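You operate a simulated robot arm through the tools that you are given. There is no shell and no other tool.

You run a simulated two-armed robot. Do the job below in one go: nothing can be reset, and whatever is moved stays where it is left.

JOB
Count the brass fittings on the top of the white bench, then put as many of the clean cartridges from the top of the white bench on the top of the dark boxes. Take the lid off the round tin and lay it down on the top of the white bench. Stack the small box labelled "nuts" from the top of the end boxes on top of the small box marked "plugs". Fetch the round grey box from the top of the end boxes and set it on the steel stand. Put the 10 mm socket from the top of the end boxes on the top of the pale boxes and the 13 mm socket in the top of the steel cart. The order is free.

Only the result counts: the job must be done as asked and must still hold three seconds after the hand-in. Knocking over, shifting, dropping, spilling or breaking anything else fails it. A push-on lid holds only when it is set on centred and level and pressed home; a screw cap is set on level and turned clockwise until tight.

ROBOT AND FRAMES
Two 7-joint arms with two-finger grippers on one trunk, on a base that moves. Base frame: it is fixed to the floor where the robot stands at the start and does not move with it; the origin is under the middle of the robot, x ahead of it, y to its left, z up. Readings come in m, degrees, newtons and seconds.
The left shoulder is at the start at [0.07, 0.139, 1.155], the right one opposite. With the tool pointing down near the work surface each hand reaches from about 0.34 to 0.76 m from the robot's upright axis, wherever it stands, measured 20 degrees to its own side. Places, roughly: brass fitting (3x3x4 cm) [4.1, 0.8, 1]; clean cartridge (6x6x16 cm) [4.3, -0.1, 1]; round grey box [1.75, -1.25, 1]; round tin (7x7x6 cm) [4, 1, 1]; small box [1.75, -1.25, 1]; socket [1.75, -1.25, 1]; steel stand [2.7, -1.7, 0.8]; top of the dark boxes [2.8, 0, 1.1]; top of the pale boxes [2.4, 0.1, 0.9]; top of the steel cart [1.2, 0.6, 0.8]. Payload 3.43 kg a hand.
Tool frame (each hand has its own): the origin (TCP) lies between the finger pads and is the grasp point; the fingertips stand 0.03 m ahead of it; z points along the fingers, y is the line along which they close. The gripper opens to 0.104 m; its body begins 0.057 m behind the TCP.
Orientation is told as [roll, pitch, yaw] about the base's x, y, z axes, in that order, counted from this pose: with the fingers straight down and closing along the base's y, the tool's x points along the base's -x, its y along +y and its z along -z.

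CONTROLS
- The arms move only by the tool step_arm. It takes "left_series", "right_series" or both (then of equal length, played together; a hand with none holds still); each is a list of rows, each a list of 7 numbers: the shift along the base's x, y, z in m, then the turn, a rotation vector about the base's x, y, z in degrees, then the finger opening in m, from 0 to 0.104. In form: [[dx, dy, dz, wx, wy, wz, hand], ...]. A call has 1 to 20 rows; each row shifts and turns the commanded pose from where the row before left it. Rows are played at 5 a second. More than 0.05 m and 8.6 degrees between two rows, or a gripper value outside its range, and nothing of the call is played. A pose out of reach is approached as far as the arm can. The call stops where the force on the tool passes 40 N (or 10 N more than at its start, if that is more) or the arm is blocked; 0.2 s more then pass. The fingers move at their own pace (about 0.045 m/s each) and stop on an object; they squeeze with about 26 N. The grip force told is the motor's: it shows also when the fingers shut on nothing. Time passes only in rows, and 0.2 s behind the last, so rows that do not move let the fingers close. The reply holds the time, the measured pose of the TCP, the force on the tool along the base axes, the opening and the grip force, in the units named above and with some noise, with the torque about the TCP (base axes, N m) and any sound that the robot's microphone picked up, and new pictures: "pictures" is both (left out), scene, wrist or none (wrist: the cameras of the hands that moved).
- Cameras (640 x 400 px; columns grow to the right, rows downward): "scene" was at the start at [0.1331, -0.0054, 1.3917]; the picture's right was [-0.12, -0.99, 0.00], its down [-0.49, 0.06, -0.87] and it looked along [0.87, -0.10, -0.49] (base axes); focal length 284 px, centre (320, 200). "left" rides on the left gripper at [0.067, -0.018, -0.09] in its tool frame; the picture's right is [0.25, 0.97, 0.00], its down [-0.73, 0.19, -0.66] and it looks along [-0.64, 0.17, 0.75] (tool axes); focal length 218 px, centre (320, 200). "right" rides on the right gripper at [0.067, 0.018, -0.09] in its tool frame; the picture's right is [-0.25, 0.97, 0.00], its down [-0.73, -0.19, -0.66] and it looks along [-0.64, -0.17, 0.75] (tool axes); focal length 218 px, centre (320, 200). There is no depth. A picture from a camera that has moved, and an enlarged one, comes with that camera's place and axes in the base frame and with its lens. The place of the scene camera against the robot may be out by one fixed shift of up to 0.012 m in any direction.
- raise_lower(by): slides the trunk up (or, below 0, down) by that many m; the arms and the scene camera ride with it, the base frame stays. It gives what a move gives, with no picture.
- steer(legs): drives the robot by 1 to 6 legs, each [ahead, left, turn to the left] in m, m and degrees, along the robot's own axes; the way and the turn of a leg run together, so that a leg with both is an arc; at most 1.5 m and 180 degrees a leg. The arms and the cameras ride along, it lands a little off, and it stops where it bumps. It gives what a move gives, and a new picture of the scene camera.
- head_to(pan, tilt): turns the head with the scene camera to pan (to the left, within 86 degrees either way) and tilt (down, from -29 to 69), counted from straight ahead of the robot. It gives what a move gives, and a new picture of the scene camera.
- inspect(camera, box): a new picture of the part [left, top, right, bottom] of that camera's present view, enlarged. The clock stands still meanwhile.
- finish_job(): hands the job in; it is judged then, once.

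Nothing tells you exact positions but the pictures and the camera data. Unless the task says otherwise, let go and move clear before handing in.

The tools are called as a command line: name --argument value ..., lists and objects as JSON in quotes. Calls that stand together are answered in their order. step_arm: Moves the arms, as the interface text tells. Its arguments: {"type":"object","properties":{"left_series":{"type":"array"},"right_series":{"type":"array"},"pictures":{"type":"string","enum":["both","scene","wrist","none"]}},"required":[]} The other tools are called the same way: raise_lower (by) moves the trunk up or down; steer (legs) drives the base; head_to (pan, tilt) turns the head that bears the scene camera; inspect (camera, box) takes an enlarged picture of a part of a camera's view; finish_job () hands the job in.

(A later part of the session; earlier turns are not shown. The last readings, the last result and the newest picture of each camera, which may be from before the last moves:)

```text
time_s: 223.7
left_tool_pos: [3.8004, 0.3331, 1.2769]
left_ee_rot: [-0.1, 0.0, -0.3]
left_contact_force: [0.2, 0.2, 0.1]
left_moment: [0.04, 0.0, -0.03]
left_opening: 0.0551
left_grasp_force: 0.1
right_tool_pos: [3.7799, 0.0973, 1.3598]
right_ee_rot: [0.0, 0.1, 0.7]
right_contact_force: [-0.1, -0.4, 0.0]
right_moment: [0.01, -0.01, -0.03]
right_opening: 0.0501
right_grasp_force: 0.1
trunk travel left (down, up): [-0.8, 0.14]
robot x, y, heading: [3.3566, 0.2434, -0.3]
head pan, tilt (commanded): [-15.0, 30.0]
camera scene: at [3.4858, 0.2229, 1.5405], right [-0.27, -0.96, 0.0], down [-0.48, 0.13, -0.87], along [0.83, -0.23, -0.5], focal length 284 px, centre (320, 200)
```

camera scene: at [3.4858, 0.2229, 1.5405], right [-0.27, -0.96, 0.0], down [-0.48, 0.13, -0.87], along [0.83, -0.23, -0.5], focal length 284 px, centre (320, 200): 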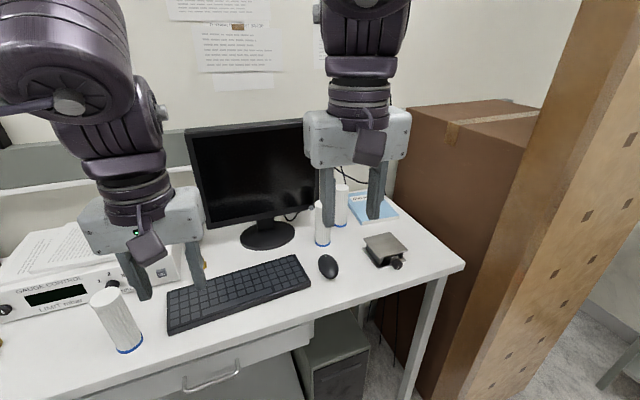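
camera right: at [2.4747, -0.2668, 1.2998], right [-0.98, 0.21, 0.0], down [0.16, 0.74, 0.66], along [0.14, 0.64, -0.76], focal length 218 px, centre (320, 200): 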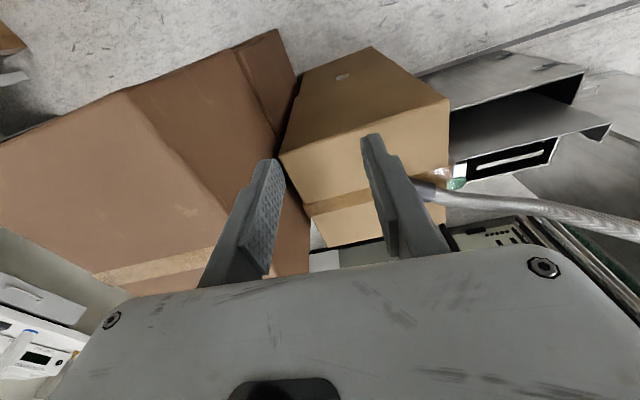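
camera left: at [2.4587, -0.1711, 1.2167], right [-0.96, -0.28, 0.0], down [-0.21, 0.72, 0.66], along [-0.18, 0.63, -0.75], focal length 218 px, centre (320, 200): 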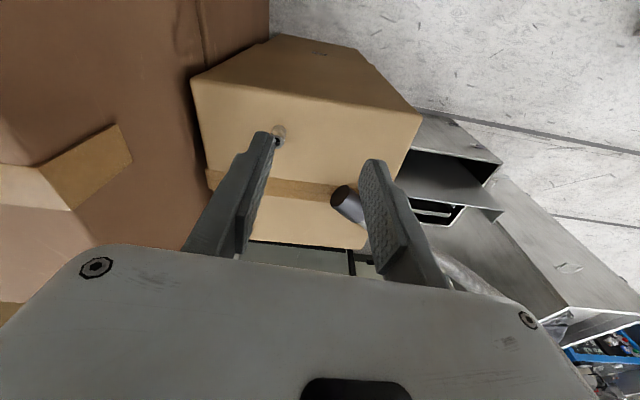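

I see cartridges (one left of the keyboard, two right of the monitor), brass fittings near the controller box, a chrome fitting and a grey tin at the left. I check the floor to the left before shifting.

head_to --pan 86 --tilt 35

steer --legs '[[0.0, 0.4, 0]]'

head_to --pan 10 --tilt 30

```text
time_s: 225.5
left_tool_pos: [3.8017, 0.3321, 1.2771]
left_ee_rot: [-0.2, -0.1, -0.2]
left_contact_force: [-0.2, -0.3, 0.5]
left_moment: [-0.03, 0.0, 0.0]
left_opening: 0.0551
left_grasp_force: 0.0
right_tool_pos: [3.7809, 0.0967, 1.3597]
right_ee_rot: [0.0, 0.1, 0.6]
right_contact_force: [0.9, -0.9, 0.0]
right_moment: [0.0, -0.02, 0.0]
right_opening: 0.0502
right_grasp_force: 0.1
trunk travel left (down, up): [-0.8, 0.14]
robot x, y, heading: [3.355, 0.2433, -0.4]
head pan, tilt (commanded): [85.9, 35.0]
camera scene: at [3.4056, 0.3345, 1.5327], right [1.0, -0.08, 0.0], down [-0.05, -0.57, -0.82], along [0.06, 0.82, -0.57], focal length 284 px, centre (320, 200)
```

scene: 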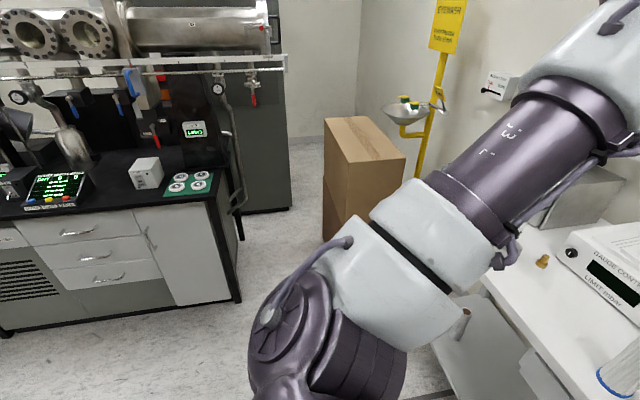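

```text
time_s: 228.0
left_tool_pos: [3.8038, 0.7296, 1.2777]
left_ee_rot: [0.0, -0.1, -0.3]
left_contact_force: [0.2, -0.2, 0.0]
left_moment: [0.0, 0.0, 0.0]
left_opening: 0.055
left_grasp_force: 0.1
right_tool_pos: [3.783, 0.4934, 1.3592]
right_ee_rot: [0.1, 0.2, 0.5]
right_contact_force: [0.4, 0.4, -0.4]
right_moment: [0.04, -0.02, -0.02]
right_opening: 0.0502
right_grasp_force: 0.0
trunk travel left (down, up): [-0.8, 0.14]
robot x, y, heading: [3.3563, 0.6418, -0.4]
head pan, tilt (commanded): [85.9, 35.0]
camera scene: at [3.4091, 0.7319, 1.5329], right [1.0, -0.08, 0.0], down [-0.05, -0.57, -0.82], along [0.07, 0.82, -0.57], focal length 284 px, centre (320, 200)
```

scene: 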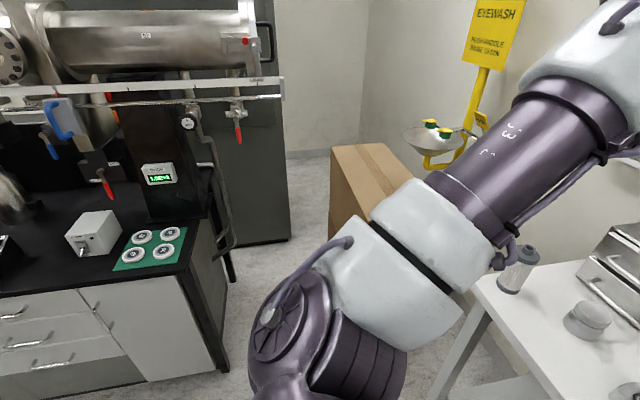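

```text
time_s: 229.5
left_tool_pos: [3.804, 0.7312, 1.2764]
left_ee_rot: [-0.1, 0.0, -0.3]
left_contact_force: [-0.5, 0.3, 0.4]
left_moment: [0.0, -0.01, -0.03]
left_opening: 0.055
left_grasp_force: 0.0
right_tool_pos: [3.7839, 0.4966, 1.3592]
right_ee_rot: [0.0, 0.1, 0.5]
right_contact_force: [0.5, -1.4, 0.7]
right_moment: [-0.05, 0.01, -0.02]
right_opening: 0.0499
right_grasp_force: 0.1
trunk travel left (down, up): [-0.8, 0.14]
robot x, y, heading: [3.3612, 0.6424, -0.7]
head pan, tilt (commanded): [10.0, 30.0]
camera scene: at [3.4912, 0.6618, 1.5405], right [0.16, -0.99, 0.0], down [-0.49, -0.08, -0.87], along [0.85, 0.14, -0.5], focal length 284 px, centre (320, 200)
```

scene: 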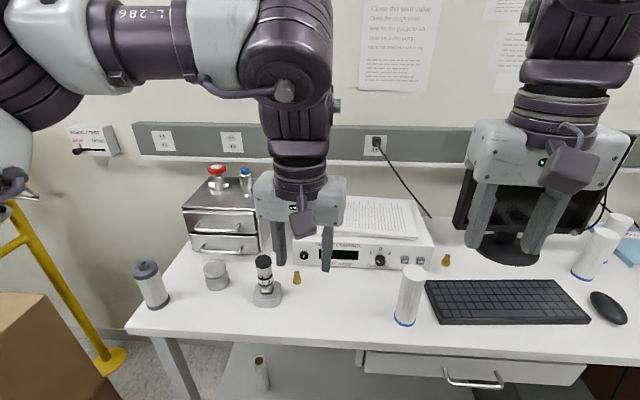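

Two brass fittings are visible so far. I enlarge the view to search the whole bench top for more and to judge which cartridges are clean.

inspect --camera "scene" --box '[120, 160, 340, 320]'

inspect --camera "scene" --box '[300, 180, 500, 330]'

inspect --camera "scene" --box '[440, 180, 640, 330]'

inspect --camera "left" --box '[0, 0, 640, 400]'

inspect --camera "right" --box '[0, 0, 640, 400]'

```text
2.50 times, centred on (230, 240) of scene
camera zoom: at [3.4912, 0.6618, 1.5405], right [0.16, -0.99, 0.0], down [-0.49, -0.08, -0.87], along [0.85, 0.14, -0.5], focal length 710 px, centre (545, 100)
```

zoom: 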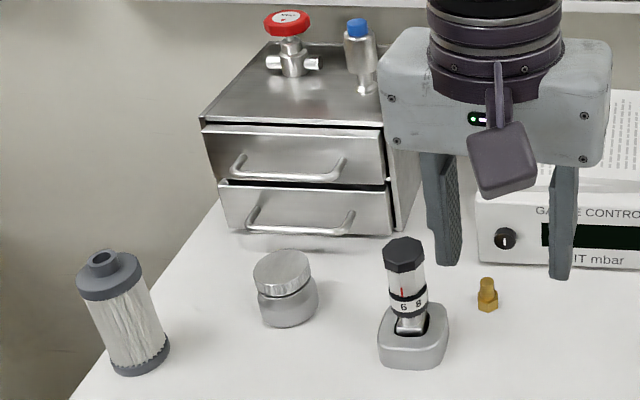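

```text
2.67 times, centred on (400, 255) of scene
camera zoom: at [3.4912, 0.6618, 1.5405], right [0.16, -0.99, 0.0], down [-0.49, -0.08, -0.87], along [0.85, 0.14, -0.5], focal length 757 px, centre (107, 53)
```

zoom: 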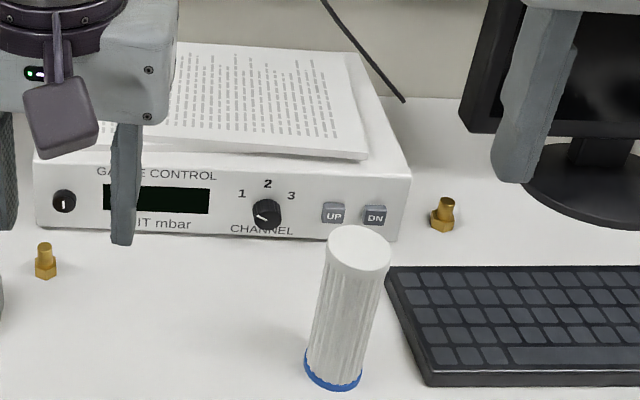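

```text
2.67 times, centred on (540, 255) of scene
camera zoom: at [3.4912, 0.6618, 1.5405], right [0.16, -0.99, 0.0], down [-0.49, -0.08, -0.87], along [0.85, 0.14, -0.5], focal length 757 px, centre (-267, 53)
```

zoom: 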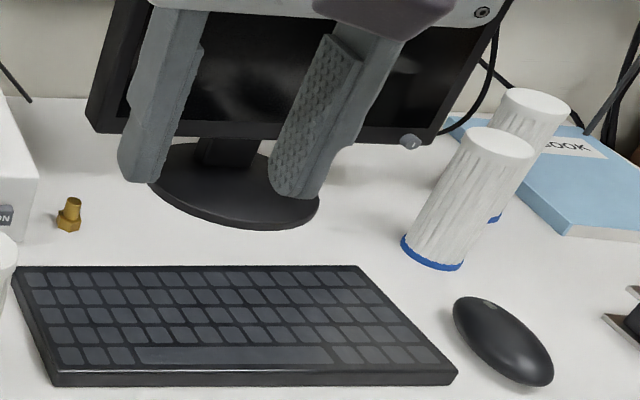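

```text
1.00 times, centred on (320, 200) of left (not enlarged: the box is as wide or as high as the picture)
camera zoom: at [3.7374, 0.7156, 1.3664], right [-0.25, 0.97, 0.0], down [0.73, 0.19, 0.66], along [0.64, 0.16, -0.75], focal length 218 px, centre (320, 200)
```

zoom: 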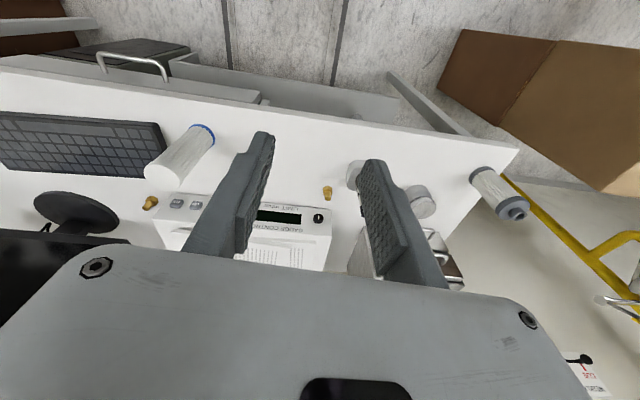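

```text
1.00 times, centred on (320, 200) of right (not enlarged: the box is as wide or as high as the picture)
camera zoom: at [3.7164, 0.5135, 1.4498], right [0.24, 0.97, 0.0], down [0.73, -0.18, 0.66], along [0.64, -0.16, -0.75], focal length 218 px, centre (320, 200)
```

zoom: 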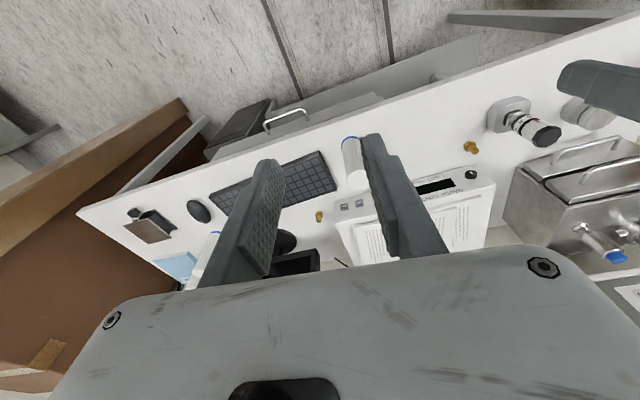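

Two brass fittings so far: one in front of the gauge controller, one to its right. I raise the trunk to look over and behind things for hidden ones.

raise_lower --by 0.14

head_to --pan 5 --tilt 35

inspect --camera "scene" --box '[160, 120, 480, 320]'

head_to --pan -35 --tilt 30

inspect --camera "scene" --box '[140, 120, 460, 320]'

```text
time_s: 231.1
left_tool_pos: [3.8042, 0.7312, 1.4169]
left_ee_rot: [-0.1, 0.0, -0.4]
left_contact_force: [-0.1, 0.6, 0.3]
left_moment: [-0.01, 0.02, 0.0]
left_opening: 0.055
left_grasp_force: 0.0
right_tool_pos: [3.7827, 0.4946, 1.4987]
right_ee_rot: [-0.1, 0.0, 0.5]
right_contact_force: [0.8, 0.7, 0.6]
right_moment: [0.0, 0.0, -0.02]
right_opening: 0.0499
right_grasp_force: 0.1
trunk travel left (down, up): [-0.94, 0.0]
robot x, y, heading: [3.3614, 0.6399, -0.5]
head pan, tilt (commanded): [10.0, 30.0]
```

```text
time_s: 231.8
left_tool_pos: [3.8044, 0.7308, 1.417]
left_ee_rot: [-0.3, 0.0, -0.4]
left_contact_force: [1.3, 1.2, -0.2]
left_moment: [0.0, 0.01, 0.02]
left_opening: 0.0551
left_grasp_force: 0.1
right_tool_pos: [3.7827, 0.4958, 1.4995]
right_ee_rot: [0.0, 0.1, 0.5]
right_contact_force: [0.2, -0.5, 0.4]
right_moment: [0.02, -0.01, 0.0]
right_opening: 0.05
right_grasp_force: 0.0
trunk travel left (down, up): [-0.94, 0.0]
robot x, y, heading: [3.3586, 0.64, -0.7]
head pan, tilt (commanded): [5.0, 35.0]
camera scene: at [3.4899, 0.6533, 1.6727], right [0.08, -1.0, 0.0], down [-0.57, -0.04, -0.82], along [0.82, 0.06, -0.57], focal length 284 px, centre (320, 200)
```

scene: 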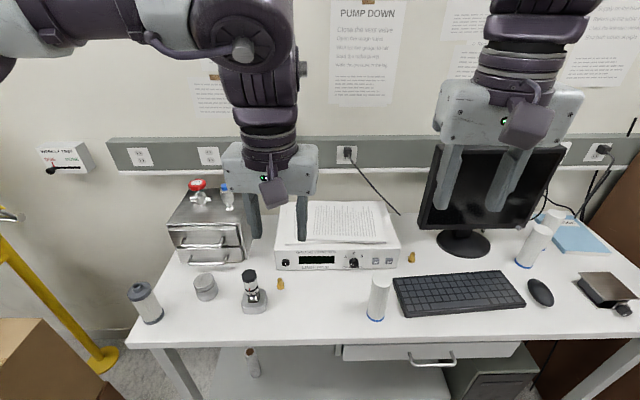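

```text
2.00 times, centred on (320, 220) of scene
camera zoom: at [3.4899, 0.6533, 1.6727], right [0.08, -1.0, 0.0], down [-0.57, -0.04, -0.82], along [0.82, 0.06, -0.57], focal length 568 px, centre (320, 160)
```

zoom: 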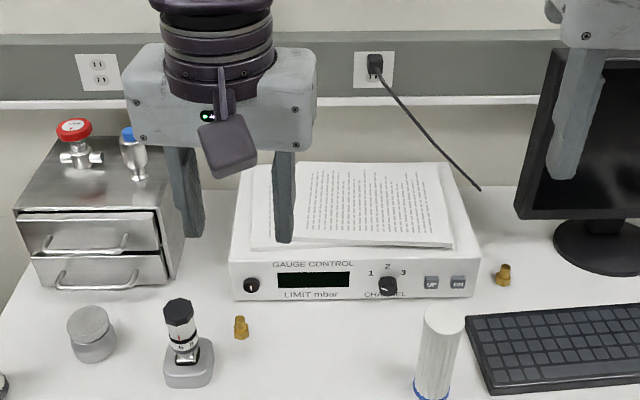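

```text
time_s: 232.9
left_tool_pos: [3.8034, 0.7314, 1.4172]
left_ee_rot: [-0.1, -0.1, -0.4]
left_contact_force: [-0.8, 1.1, -0.4]
left_moment: [0.01, 0.03, -0.01]
left_opening: 0.0551
left_grasp_force: 0.0
right_tool_pos: [3.7833, 0.4956, 1.499]
right_ee_rot: [0.0, 0.1, 0.5]
right_contact_force: [0.0, 0.7, -0.3]
right_moment: [0.01, 0.03, 0.0]
right_opening: 0.0501
right_grasp_force: 0.1
trunk travel left (down, up): [-0.94, 0.0]
robot x, y, heading: [3.3564, 0.6407, -0.7]
head pan, tilt (commanded): [-35.0, 30.0]
camera scene: at [3.4756, 0.594, 1.6805], right [-0.58, -0.81, 0.0], down [-0.41, 0.29, -0.87], along [0.7, -0.5, -0.5], focal length 284 px, centre (320, 200)
```

scene: 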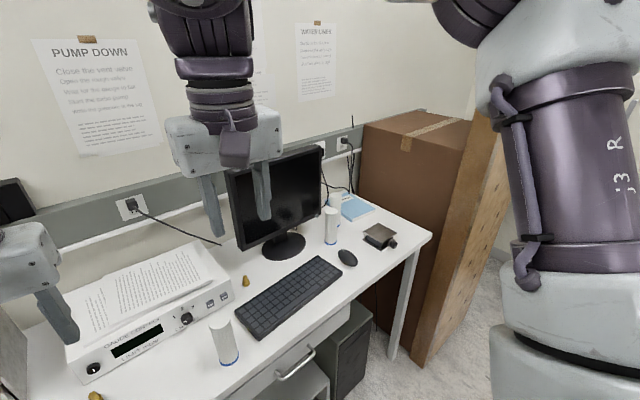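

```text
2.00 times, centred on (300, 220) of scene
camera zoom: at [3.4756, 0.594, 1.6805], right [-0.58, -0.81, 0.0], down [-0.41, 0.29, -0.87], along [0.7, -0.5, -0.5], focal length 568 px, centre (360, 160)
```

zoom: 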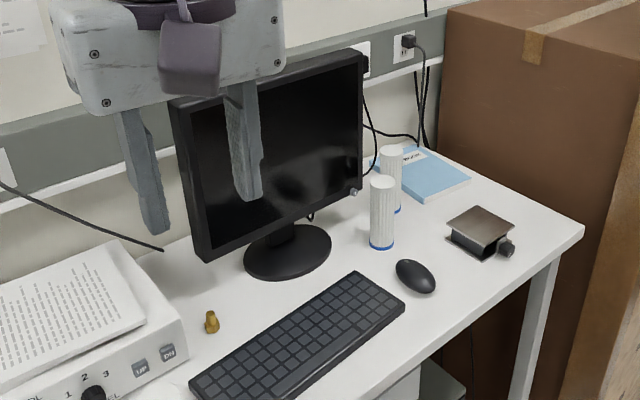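

The three white cartridges look clean from here; I enlarge each to check for stains, plus the hidden gap near the drawers.

inspect --camera "scene" --box '[300, 180, 400, 260]'

inspect --camera "scene" --box '[190, 300, 260, 380]'

step_arm --left_series '[[-0.02, -0.04, 0, 0, 0, 0, 0.08], [-0.02, -0.04, 0, 0, 0, 0, 0.08], [-0.02, -0.04, 0, 0, 0, 0, 0.08], [-0.0, -0.04, 0, 0, 0, 0, 0.08]]' --pictures "none"

head_to --pan 25 --tilt 35

inspect --camera "scene" --box '[200, 130, 480, 320]'

```text
5.00 times, centred on (350, 220) of scene
camera zoom: at [3.4756, 0.594, 1.6805], right [-0.58, -0.81, 0.0], down [-0.41, 0.29, -0.87], along [0.7, -0.5, -0.5], focal length 1419 px, centre (170, 100)
```

zoom: 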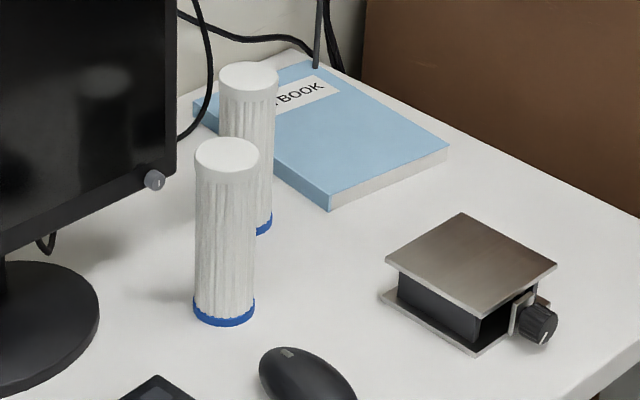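

```text
5.00 times, centred on (225, 340) of scene
camera zoom: at [3.4756, 0.594, 1.6805], right [-0.58, -0.81, 0.0], down [-0.41, 0.29, -0.87], along [0.7, -0.5, -0.5], focal length 1419 px, centre (795, -500)
```

zoom: 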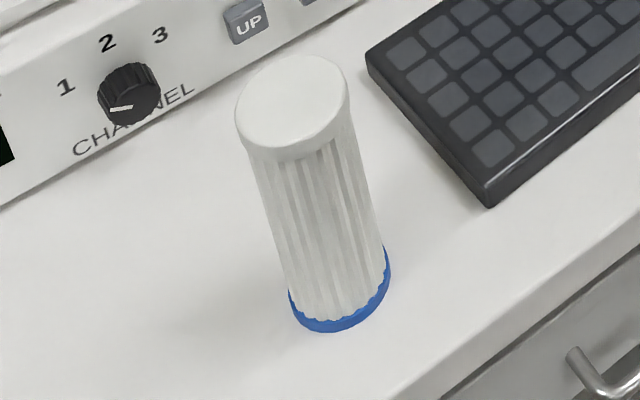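

```text
time_s: 233.9
left_tool_pos: [3.8026, 0.6487, 1.4488]
left_ee_rot: [0.1, 0.2, -0.5]
left_contact_force: [1.0, 0.2, -1.2]
left_moment: [0.04, 0.03, -0.02]
left_opening: 0.0802
left_grasp_force: 0.1
left hand out of reach, approached as far as the arm can: row 1, 2, 3, 4
right_tool_pos: [3.785, 0.4937, 1.498]
right_ee_rot: [0.2, 0.1, 0.6]
right_contact_force: [-0.4, -1.2, -0.1]
right_moment: [0.02, 0.02, -0.01]
right_opening: 0.0499
right_grasp_force: 0.1
trunk travel left (down, up): [-0.94, 0.0]
robot x, y, heading: [3.3582, 0.6394, -0.4]
head pan, tilt (commanded): [-35.0, 30.0]
```

```text
time_s: 235.2
left_tool_pos: [3.8035, 0.6521, 1.449]
left_ee_rot: [0.0, 0.2, -0.5]
left_contact_force: [-0.3, 0.2, 0.8]
left_moment: [0.01, -0.01, 0.01]
left_opening: 0.0802
left_grasp_force: 0.2
right_tool_pos: [3.7835, 0.4959, 1.5009]
right_ee_rot: [-0.1, 0.1, 0.4]
right_contact_force: [-0.7, -0.5, 1.1]
right_moment: [-0.01, 0.01, -0.03]
right_opening: 0.0501
right_grasp_force: 0.1
trunk travel left (down, up): [-0.94, 0.0]
robot x, y, heading: [3.3581, 0.6442, -0.6]
head pan, tilt (commanded): [25.0, 35.0]
camera scene: at [3.4822, 0.6828, 1.6727], right [0.41, -0.91, 0.0], down [-0.52, -0.24, -0.82], along [0.75, 0.34, -0.57], focal length 284 px, centre (320, 200)
```

scene: 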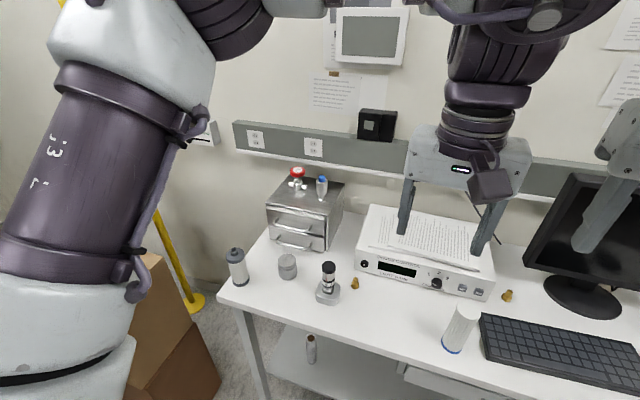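

```text
2.11 times, centred on (340, 225) of scene
camera zoom: at [3.4822, 0.6828, 1.6727], right [0.41, -0.91, 0.0], down [-0.52, -0.24, -0.82], along [0.75, 0.34, -0.57], focal length 598 px, centre (278, 147)
```

zoom: 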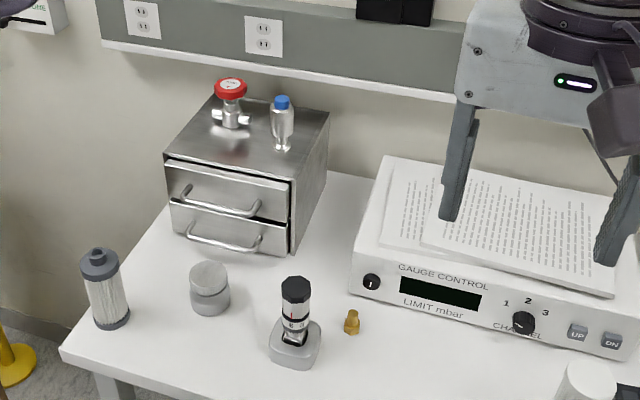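

No further fittings in that gap. The tin is at about (4.0,1.025). I lower the trunk, shift left, and look at the tin with the left wrist camera.

raise_lower --by -0.17

steer --legs '[[0.0, 0.2, 0]]'

step_arm --left_series '[[0.02, 0.04, -0.01, 0, 0, 0, 0.104], [0.02, 0.04, -0.01, 0, 0, 0, 0.104], [0.02, 0.04, -0.01, 0, 0, 0, 0.104], [0.02, 0.03, -0.01, 0, 0, 0, 0.104], [0.02, 0.02, -0.01, 0, 0, 0, 0.104], [0, 0, 0, 0, 0, 0, 0.104]]' --pictures "both"

```text
time_s: 237.1
left_tool_pos: [3.8033, 0.6524, 1.2794]
left_ee_rot: [0.1, 0.1, -0.5]
left_contact_force: [-0.2, 0.6, -0.1]
left_moment: [0.0, 0.02, 0.02]
left_opening: 0.0802
left_grasp_force: 0.1
right_tool_pos: [3.7834, 0.4955, 1.3295]
right_ee_rot: [0.0, 0.0, 0.4]
right_contact_force: [1.1, 0.1, 0.4]
right_moment: [0.0, 0.0, 0.01]
right_opening: 0.0498
right_grasp_force: 0.0
trunk travel left (down, up): [-0.77, 0.17]
robot x, y, heading: [3.3598, 0.6406, -0.4]
head pan, tilt (commanded): [25.0, 35.0]
```

```text
time_s: 238.7
left_tool_pos: [3.8041, 0.8457, 1.2787]
left_ee_rot: [0.1, 0.1, -0.5]
left_contact_force: [-0.4, -1.5, -0.2]
left_moment: [-0.04, 0.0, 0.02]
left_opening: 0.08
left_grasp_force: 0.1
right_tool_pos: [3.7857, 0.6898, 1.3303]
right_ee_rot: [0.2, 0.1, 0.4]
right_contact_force: [0.2, -1.0, -0.3]
right_moment: [0.04, 0.02, -0.02]
right_opening: 0.0501
right_grasp_force: 0.0
trunk travel left (down, up): [-0.77, 0.17]
robot x, y, heading: [3.3604, 0.8428, -0.5]
head pan, tilt (commanded): [25.0, 35.0]
camera scene: at [3.4842, 0.8768, 1.5028], right [0.41, -0.91, 0.0], down [-0.52, -0.23, -0.82], along [0.75, 0.34, -0.57], focal length 284 px, centre (320, 200)
```

scene: 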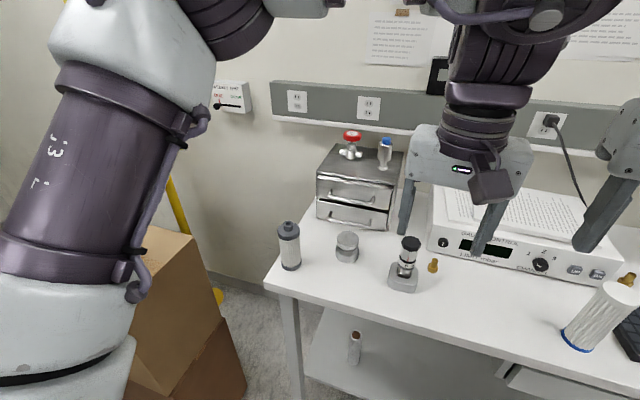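

```text
time_s: 240.1
left_tool_pos: [3.9043, 1.0198, 1.2277]
left_ee_rot: [0.0, 0.1, -0.5]
left_contact_force: [-1.1, 0.1, -1.1]
left_moment: [0.01, -0.02, 0.0]
left_opening: 0.1039
left_grasp_force: 0.0
right_tool_pos: [3.7846, 0.6928, 1.3301]
right_ee_rot: [0.2, 0.0, 0.5]
right_contact_force: [-0.2, 0.3, 0.2]
right_moment: [0.0, 0.0, -0.01]
right_opening: 0.0499
right_grasp_force: 0.1
trunk travel left (down, up): [-0.77, 0.17]
robot x, y, heading: [3.3614, 0.8383, -0.5]
head pan, tilt (commanded): [25.0, 35.0]
camera scene: at [3.4835, 0.8811, 1.5028], right [0.41, -0.91, 0.0], down [-0.52, -0.24, -0.82], along [0.75, 0.34, -0.57], focal length 284 px, centre (320, 200)
camera left: at [3.8374, 1.0044, 1.3174], right [-0.24, 0.97, 0.0], down [0.73, 0.18, 0.66], along [0.64, 0.16, -0.75], focal length 218 px, centre (320, 200)
```

scene: 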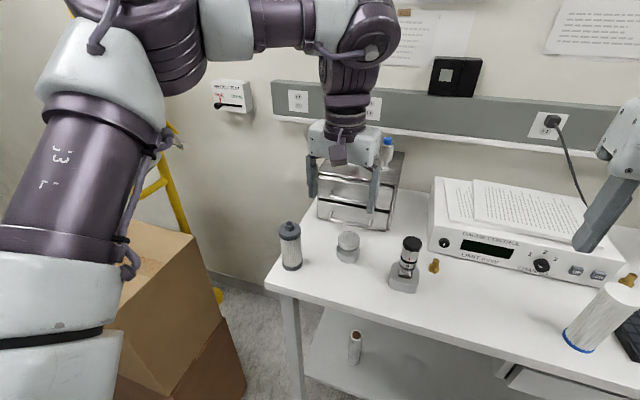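
left: 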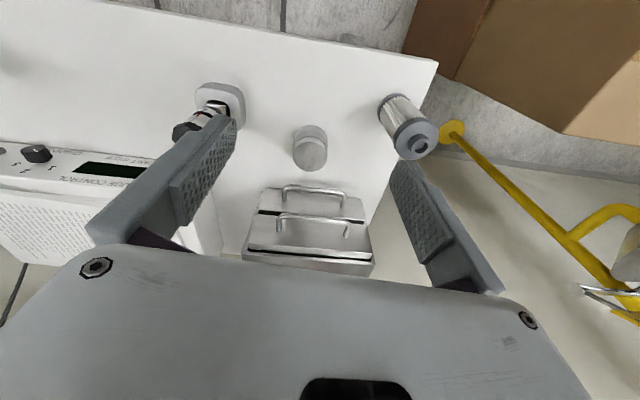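

inspect --camera "left" --box '[270, 105, 350, 185]'

inspect --camera "scene" --box '[310, 210, 390, 280]'

inspect --camera "left" --box '[150, 40, 450, 240]'

```text
5.00 times, centred on (310, 145) of left
camera zoom: at [3.8374, 1.0044, 1.3174], right [-0.24, 0.97, 0.0], down [0.73, 0.18, 0.66], along [0.64, 0.16, -0.75], focal length 1091 px, centre (370, 475)
```

zoom: 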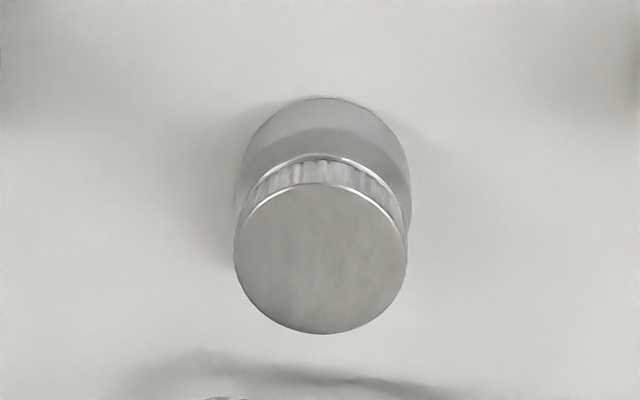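

```text
5.71 times, centred on (350, 245) of scene
camera zoom: at [3.4835, 0.8811, 1.5028], right [0.41, -0.91, 0.0], down [-0.52, -0.24, -0.82], along [0.75, 0.34, -0.57], focal length 1622 px, centre (149, -57)
```

zoom: 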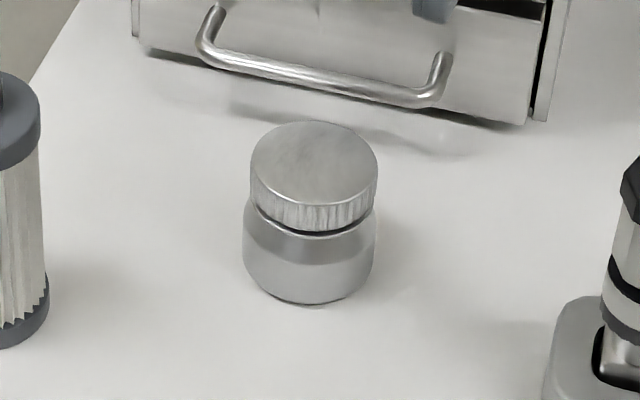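

```text
2.00 times, centred on (300, 140) of left
camera zoom: at [3.8374, 1.0044, 1.3174], right [-0.24, 0.97, 0.0], down [0.73, 0.18, 0.66], along [0.64, 0.16, -0.75], focal length 436 px, centre (360, 320)
```

zoom: 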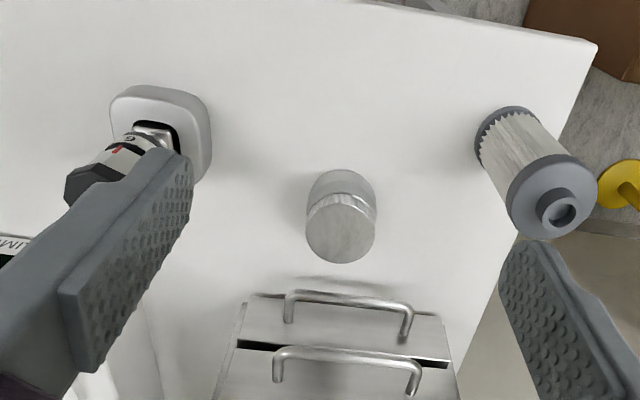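

The tin's lid top centre is about (4.028,1.036,0.986), 6 cm wide; its rim is ~1.6 cm high. I bring the left hand above it with the fingers closing along y.

step_arm --left_series '[[0.03, 0.005, -0.01, 0, 0, 0, 0.095], [0.035, 0.005, -0.02, 0, 0, 0, 0.095], [0.035, 0.004, -0.03, 0, 0, 0, 0.095], [0.022, 0.002, -0.04, 0, 0, 0, 0.095], [0, 0, -0.02, 0, 0, 0, 0.095], [0, 0, 0, 0, 0, 0, 0.095]]' --pictures "both"

inspect --camera "left" --box '[200, 40, 440, 240]'

```text
time_s: 241.5
left_tool_pos: [4.0267, 1.0345, 1.1097]
left_ee_rot: [-0.1, 0.1, -0.6]
left_contact_force: [-0.1, 0.6, 0.1]
left_moment: [-0.01, -0.01, 0.0]
left_opening: 0.0951
left_grasp_force: 0.0
right_tool_pos: [3.7849, 0.6929, 1.33]
right_ee_rot: [0.1, 0.0, 0.6]
right_contact_force: [-0.4, -0.1, -0.5]
right_moment: [-0.03, 0.01, 0.01]
right_opening: 0.0501
right_grasp_force: 0.1
trunk travel left (down, up): [-0.77, 0.17]
robot x, y, heading: [3.3579, 0.8381, -0.7]
head pan, tilt (commanded): [25.0, 35.0]
camera scene: at [3.4837, 0.881, 1.5028], right [0.41, -0.91, 0.0], down [-0.52, -0.24, -0.82], along [0.75, 0.34, -0.57], focal length 284 px, centre (320, 200)
camera left: at [3.9591, 1.0192, 1.1977], right [-0.24, 0.97, 0.0], down [0.73, 0.18, 0.66], along [0.64, 0.16, -0.75], focal length 218 px, centre (320, 200)
```

scene: 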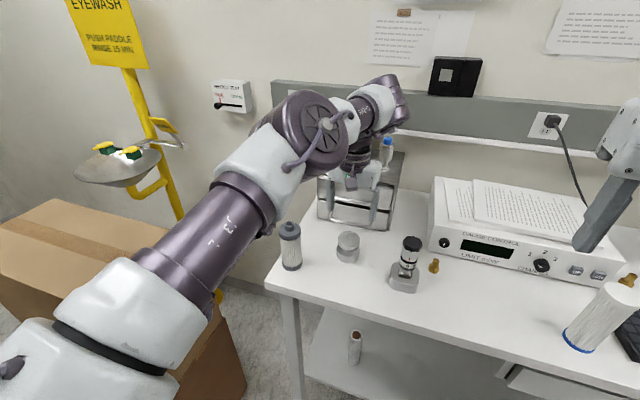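
left: 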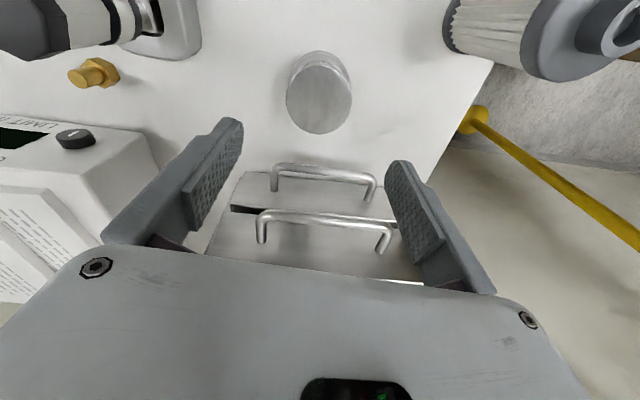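

```text
2.00 times, centred on (320, 140) of left
camera zoom: at [3.9591, 1.0192, 1.1977], right [-0.24, 0.97, 0.0], down [0.73, 0.18, 0.66], along [0.64, 0.16, -0.75], focal length 436 px, centre (320, 320)
```

zoom: 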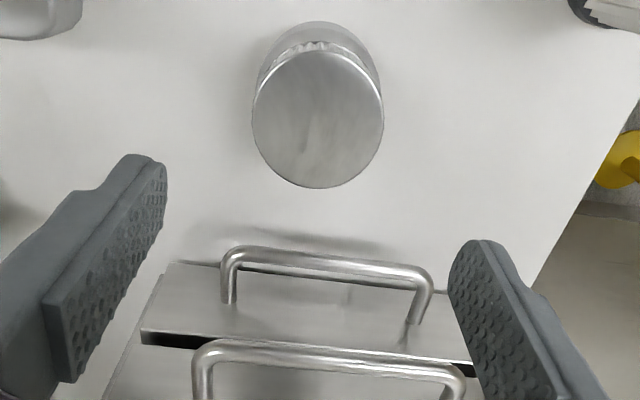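

The two wrist views give the lid top at about (4.018,1.033,0.997). I adjust and come lower for a closer check.

step_arm --left_series '[[-0.004, -0.001, -0.02, 0, 0, 0, 0.095], [-0.004, -0.001, -0.02, 0, 0, 0, 0.095], [0, 0, 0, 0, 0, 0, 0.095]]' --pictures "wrist"

inspect --camera "scene" --box '[300, 140, 420, 280]'

```text
time_s: 242.3
left_tool_pos: [4.0176, 1.0329, 1.0682]
left_ee_rot: [-0.1, 0.1, -0.5]
left_contact_force: [-0.5, -0.1, -0.4]
left_moment: [0.02, 0.01, 0.01]
left_opening: 0.095
left_grasp_force: 0.0
right_tool_pos: [3.7847, 0.6933, 1.3298]
right_ee_rot: [0.1, 0.1, 0.4]
right_contact_force: [-0.7, 0.6, 0.4]
right_moment: [-0.02, -0.02, -0.01]
right_opening: 0.0499
right_grasp_force: 0.1
trunk travel left (down, up): [-0.77, 0.17]
robot x, y, heading: [3.3628, 0.8381, -0.5]
head pan, tilt (commanded): [25.0, 35.0]
camera left: at [3.9511, 1.0167, 1.1577], right [-0.24, 0.97, 0.0], down [0.73, 0.18, 0.66], along [0.64, 0.16, -0.76], focal length 218 px, centre (320, 200)
```

left: 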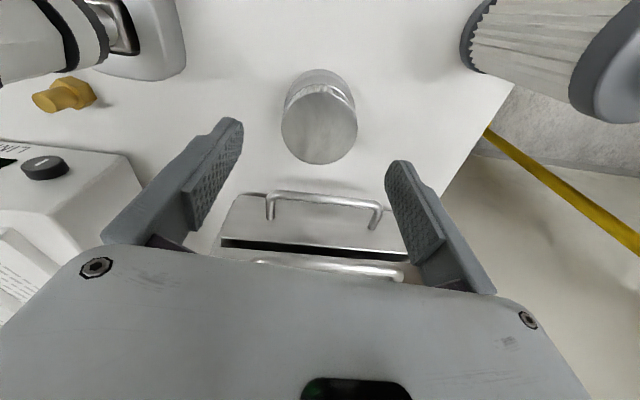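

```text
2.86 times, centred on (360, 210) of scene
camera zoom: at [3.484, 0.8805, 1.5027], right [0.41, -0.91, 0.0], down [-0.52, -0.24, -0.82], along [0.75, 0.34, -0.57], focal length 811 px, centre (206, 171)
```

zoom: 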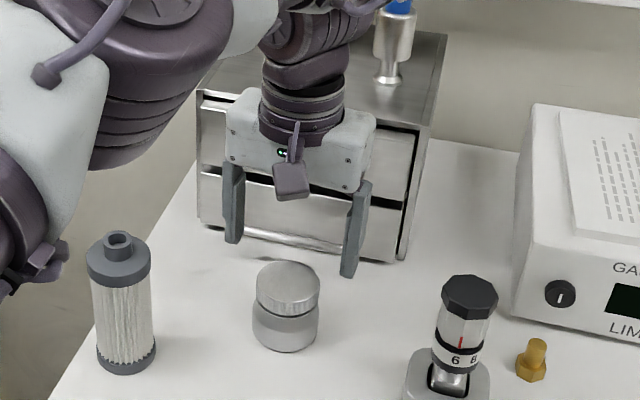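

step_arm --left_series '[[0, 0, -0.02, 0, 0, 0, 0.095], [0, 0, -0.015, 0, 0, 0, 0.095], [0, 0, 0, 0, 0, 0, 0.095]]' --pictures "wrist"

inspect --camera "scene" --box '[300, 160, 420, 280]'

```text
time_s: 243.1
left_tool_pos: [4.0174, 1.0346, 1.0334]
left_ee_rot: [0.0, 0.1, -0.5]
left_contact_force: [0.4, 0.3, -0.2]
left_moment: [0.01, -0.02, 0.01]
left_opening: 0.0951
left_grasp_force: 0.0
right_tool_pos: [3.7847, 0.6926, 1.33]
right_ee_rot: [0.2, 0.0, 0.3]
right_contact_force: [-0.6, -0.2, -0.5]
right_moment: [-0.01, -0.02, 0.02]
right_opening: 0.0501
right_grasp_force: 0.0
trunk travel left (down, up): [-0.77, 0.17]
robot x, y, heading: [3.3624, 0.8383, -0.6]
head pan, tilt (commanded): [25.0, 35.0]
camera left: at [3.9506, 1.0172, 1.1226], right [-0.24, 0.97, 0.0], down [0.73, 0.18, 0.66], along [0.64, 0.16, -0.75], focal length 218 px, centre (320, 200)
```

left: 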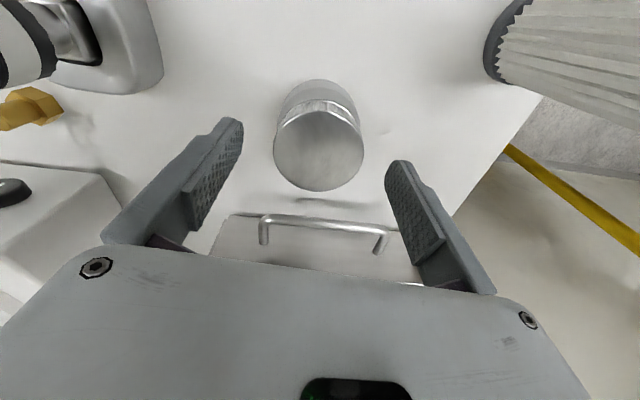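

```text
3.33 times, centred on (360, 220) of scene
camera zoom: at [3.4837, 0.881, 1.5028], right [0.41, -0.91, 0.0], down [-0.52, -0.24, -0.82], along [0.75, 0.34, -0.57], focal length 946 px, centre (187, 133)
```

zoom: 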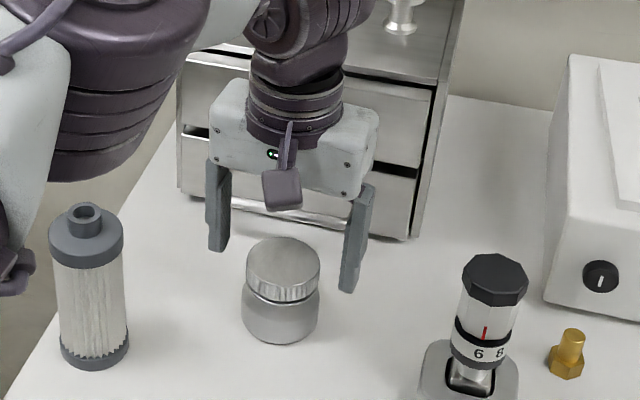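

The lid is between the fingers. I lower 1.3 cm more and close gently; the opening will tell whether I hold the lid.

step_arm --left_series '[[0.001, 0, -0.007, 0, 0, 0, 0.095], [0.001, 0, -0.006, 0, 0, 0, 0.095], [0, 0, 0, 0, 0, 0, 0.075], [0, 0, 0, 0, 0, 0, 0.05], [0, 0, 0, 0, 0, 0, 0.0], [0, 0, 0, 0, 0, 0, 0.0], [0, 0, 0, 0, 0, 0, 0.0]]' --pictures "wrist"

inspect --camera "scene" --box '[300, 160, 420, 280]'

```text
time_s: 244.7
left_tool_pos: [4.0209, 1.0329, 1.0202]
left_ee_rot: [0.1, 0.1, -0.5]
left_contact_force: [-0.8, 0.0, -0.9]
left_moment: [-0.02, -0.02, -0.02]
left_opening: 0.0546
left_grasp_force: 26.4
right_tool_pos: [3.7861, 0.6933, 1.3293]
right_ee_rot: [0.1, 0.1, 0.5]
right_contact_force: [-0.6, 0.6, 0.5]
right_moment: [-0.02, 0.02, -0.01]
right_opening: 0.0502
right_grasp_force: 0.1
trunk travel left (down, up): [-0.77, 0.17]
robot x, y, heading: [3.3598, 0.8403, -0.8]
head pan, tilt (commanded): [25.0, 35.0]
camera left: at [3.9536, 1.0174, 1.1094], right [-0.24, 0.97, 0.0], down [0.73, 0.18, 0.66], along [0.64, 0.16, -0.76], focal length 218 px, centre (320, 200)
```

left: 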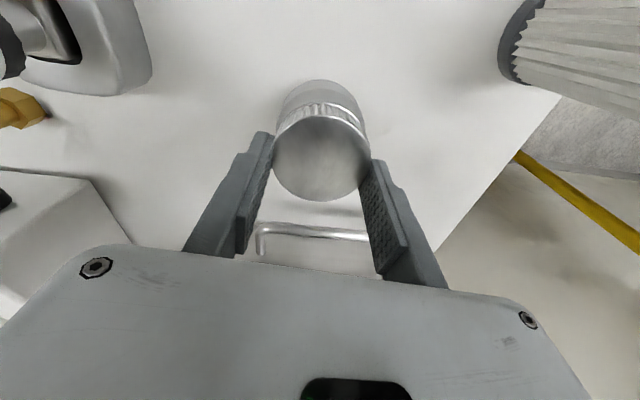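

```text
3.33 times, centred on (360, 220) of scene
camera zoom: at [3.4844, 0.8813, 1.5027], right [0.41, -0.91, 0.0], down [-0.52, -0.24, -0.82], along [0.75, 0.34, -0.57], focal length 946 px, centre (187, 133)
```

zoom: 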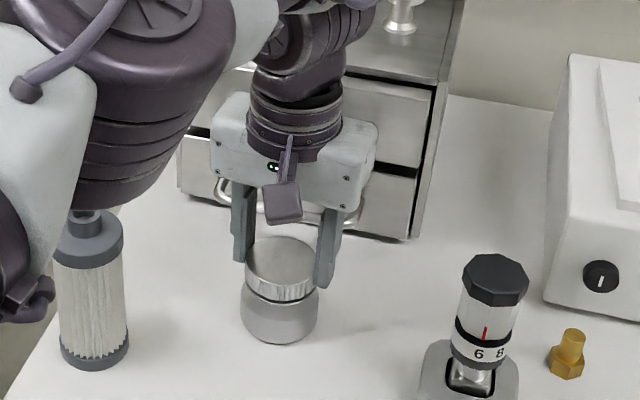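

The lid is gripped (5.5 cm). I pull up gently a few mm and watch the force and whether the tin body follows.

step_arm --left_series '[[0, 0, 0.002, 0, 0, 0, 0.0], [0, 0, 0.003, 0, 0, 0, 0.0], [0, 0, 0, 0, 0, 0, 0.0]]' --pictures "wrist"

inspect --camera "scene" --box '[310, 210, 390, 280]'

```text
time_s: 245.5
left_tool_pos: [4.0199, 1.0334, 1.0263]
left_ee_rot: [0.0, 0.1, -0.5]
left_contact_force: [0.1, 0.1, -1.0]
left_moment: [-0.02, 0.02, -0.02]
left_opening: 0.0548
left_grasp_force: 26.2
right_tool_pos: [3.7849, 0.6926, 1.3306]
right_ee_rot: [0.2, 0.2, 0.4]
right_contact_force: [0.1, -0.3, -0.2]
right_moment: [0.0, -0.01, 0.01]
right_opening: 0.0501
right_grasp_force: 0.0
trunk travel left (down, up): [-0.77, 0.17]
robot x, y, heading: [3.3608, 0.8425, -0.6]
head pan, tilt (commanded): [25.0, 35.0]
camera left: at [3.9536, 1.0174, 1.1145], right [-0.24, 0.97, 0.0], down [0.73, 0.18, 0.66], along [0.64, 0.16, -0.76], focal length 218 px, centre (320, 200)
```

left: 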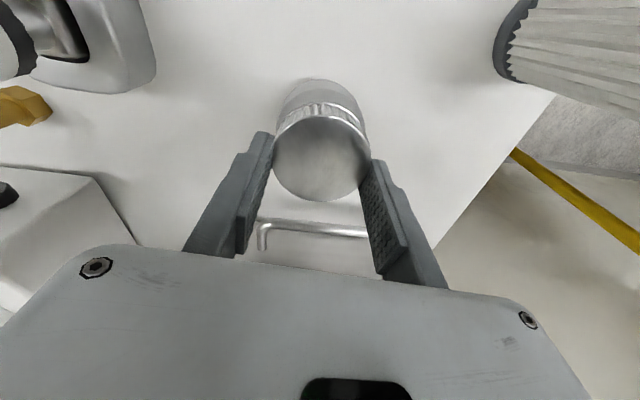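

```text
5.71 times, centred on (350, 245) of scene
camera zoom: at [3.4844, 0.8814, 1.5027], right [0.41, -0.91, 0.0], down [-0.52, -0.24, -0.82], along [0.75, 0.34, -0.57], focal length 1622 px, centre (149, -57)
```

zoom: 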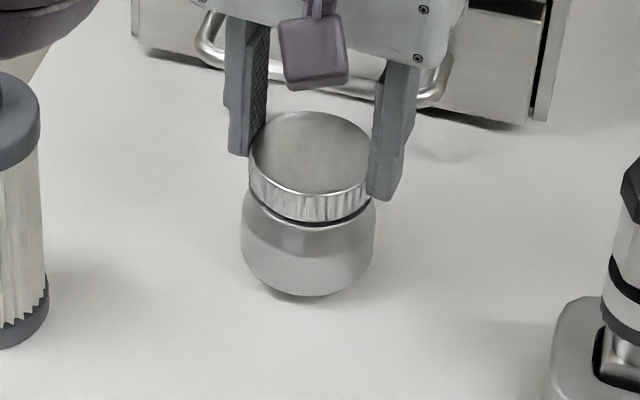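

The whole tin comes up with the lid, so the lid is fixed on; with its knurled rim it may be a screw lid. I set the tin back down, re-centre 8 mm nearer, turn the hand −40° and will try twisting it counter-clockwise while pressing lightly.

step_arm --left_series '[[0, 0, -0.003, 0, 0, 0, 0.0], [0, 0, -0.003, 0, 0, 0, 0.0], [0, 0, 0, 0, 0, 0, 0.0]]' --pictures "none"

```text
time_s: 246.3
left_tool_pos: [4.0203, 1.0335, 1.0201]
left_ee_rot: [0.0, 0.1, -0.5]
left_contact_force: [0.2, 0.4, 0.9]
left_moment: [0.06, -0.01, 0.01]
left_opening: 0.0543
left_grasp_force: 25.9
right_tool_pos: [3.7858, 0.693, 1.3297]
right_ee_rot: [0.1, 0.2, 0.6]
right_contact_force: [1.0, 0.0, 0.1]
right_moment: [0.01, 0.0, 0.01]
right_opening: 0.0498
right_grasp_force: 0.0
trunk travel left (down, up): [-0.77, 0.17]
robot x, y, heading: [3.3611, 0.8398, -0.5]
head pan, tilt (commanded): [25.0, 35.0]
```

step_arm --left_series '[[0, 0, 0, 0, 0, 0, 0.065], [0, 0, 0, 0, 0, 0, 0.08], [0, 0, 0, 0, 0, 0, 0.09], [0, 0, 0.004, 0, 0, 0, 0.09], [-0.004, 0, 0, 0, 0, -8, 0.09], [-0.004, 0, 0, 0, 0, -8, 0.09], [0, 0, 0, 0, 0, -8, 0.09], [0, 0, 0, 0, 0, -8, 0.09], [0, 0, 0, 0, 0, -8, 0.09], [0, 0, 0, 0, 0, 0, 0.09]]' --pictures "both"

inspect --camera "scene" --box '[300, 180, 420, 280]'

```text
time_s: 248.5
left_tool_pos: [4.0122, 1.0332, 1.0231]
left_ee_rot: [-0.1, 0.1, -40.6]
left_contact_force: [-0.1, -0.3, -0.7]
left_moment: [0.04, -0.02, 0.02]
left_opening: 0.0903
left_grasp_force: 0.1
right_tool_pos: [3.7861, 0.6932, 1.3291]
right_ee_rot: [0.1, 0.1, 0.4]
right_contact_force: [0.7, 0.2, -1.2]
right_moment: [0.03, -0.01, 0.01]
right_opening: 0.05
right_grasp_force: 0.1
trunk travel left (down, up): [-0.77, 0.17]
robot x, y, heading: [3.3609, 0.8401, -0.6]
head pan, tilt (commanded): [25.0, 35.0]
camera scene: at [3.4843, 0.8811, 1.5027], right [0.41, -0.91, 0.0], down [-0.52, -0.24, -0.82], along [0.75, 0.34, -0.57], focal length 284 px, centre (320, 200)
camera left: at [3.9507, 1.0645, 1.1128], right [0.44, 0.9, 0.0], down [0.68, -0.33, 0.66], along [0.59, -0.29, -0.76], focal length 218 px, centre (320, 200)
```

scene: 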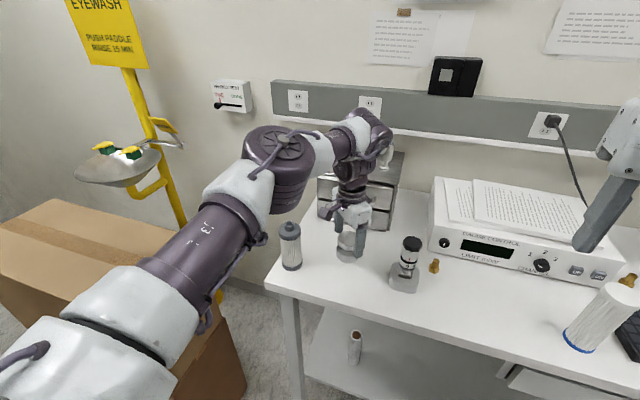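
left: 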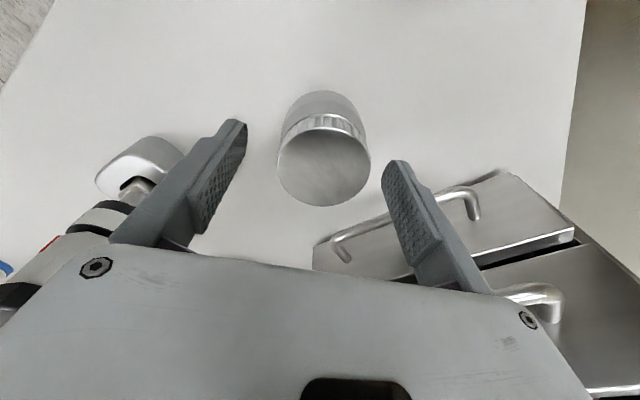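

```text
4.00 times, centred on (360, 230) of scene
camera zoom: at [3.4843, 0.8811, 1.5027], right [0.41, -0.91, 0.0], down [-0.52, -0.24, -0.82], along [0.75, 0.34, -0.57], focal length 1135 px, centre (160, 80)
```

zoom: 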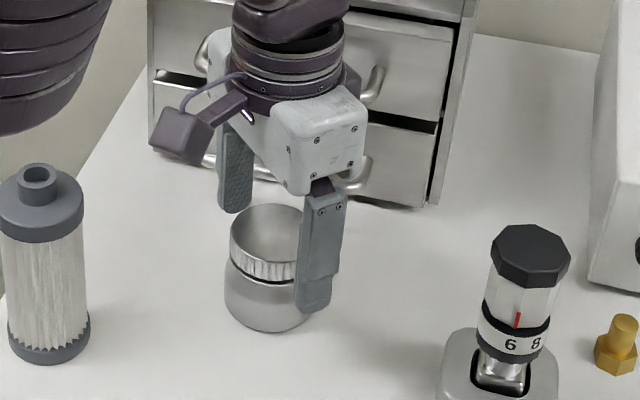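

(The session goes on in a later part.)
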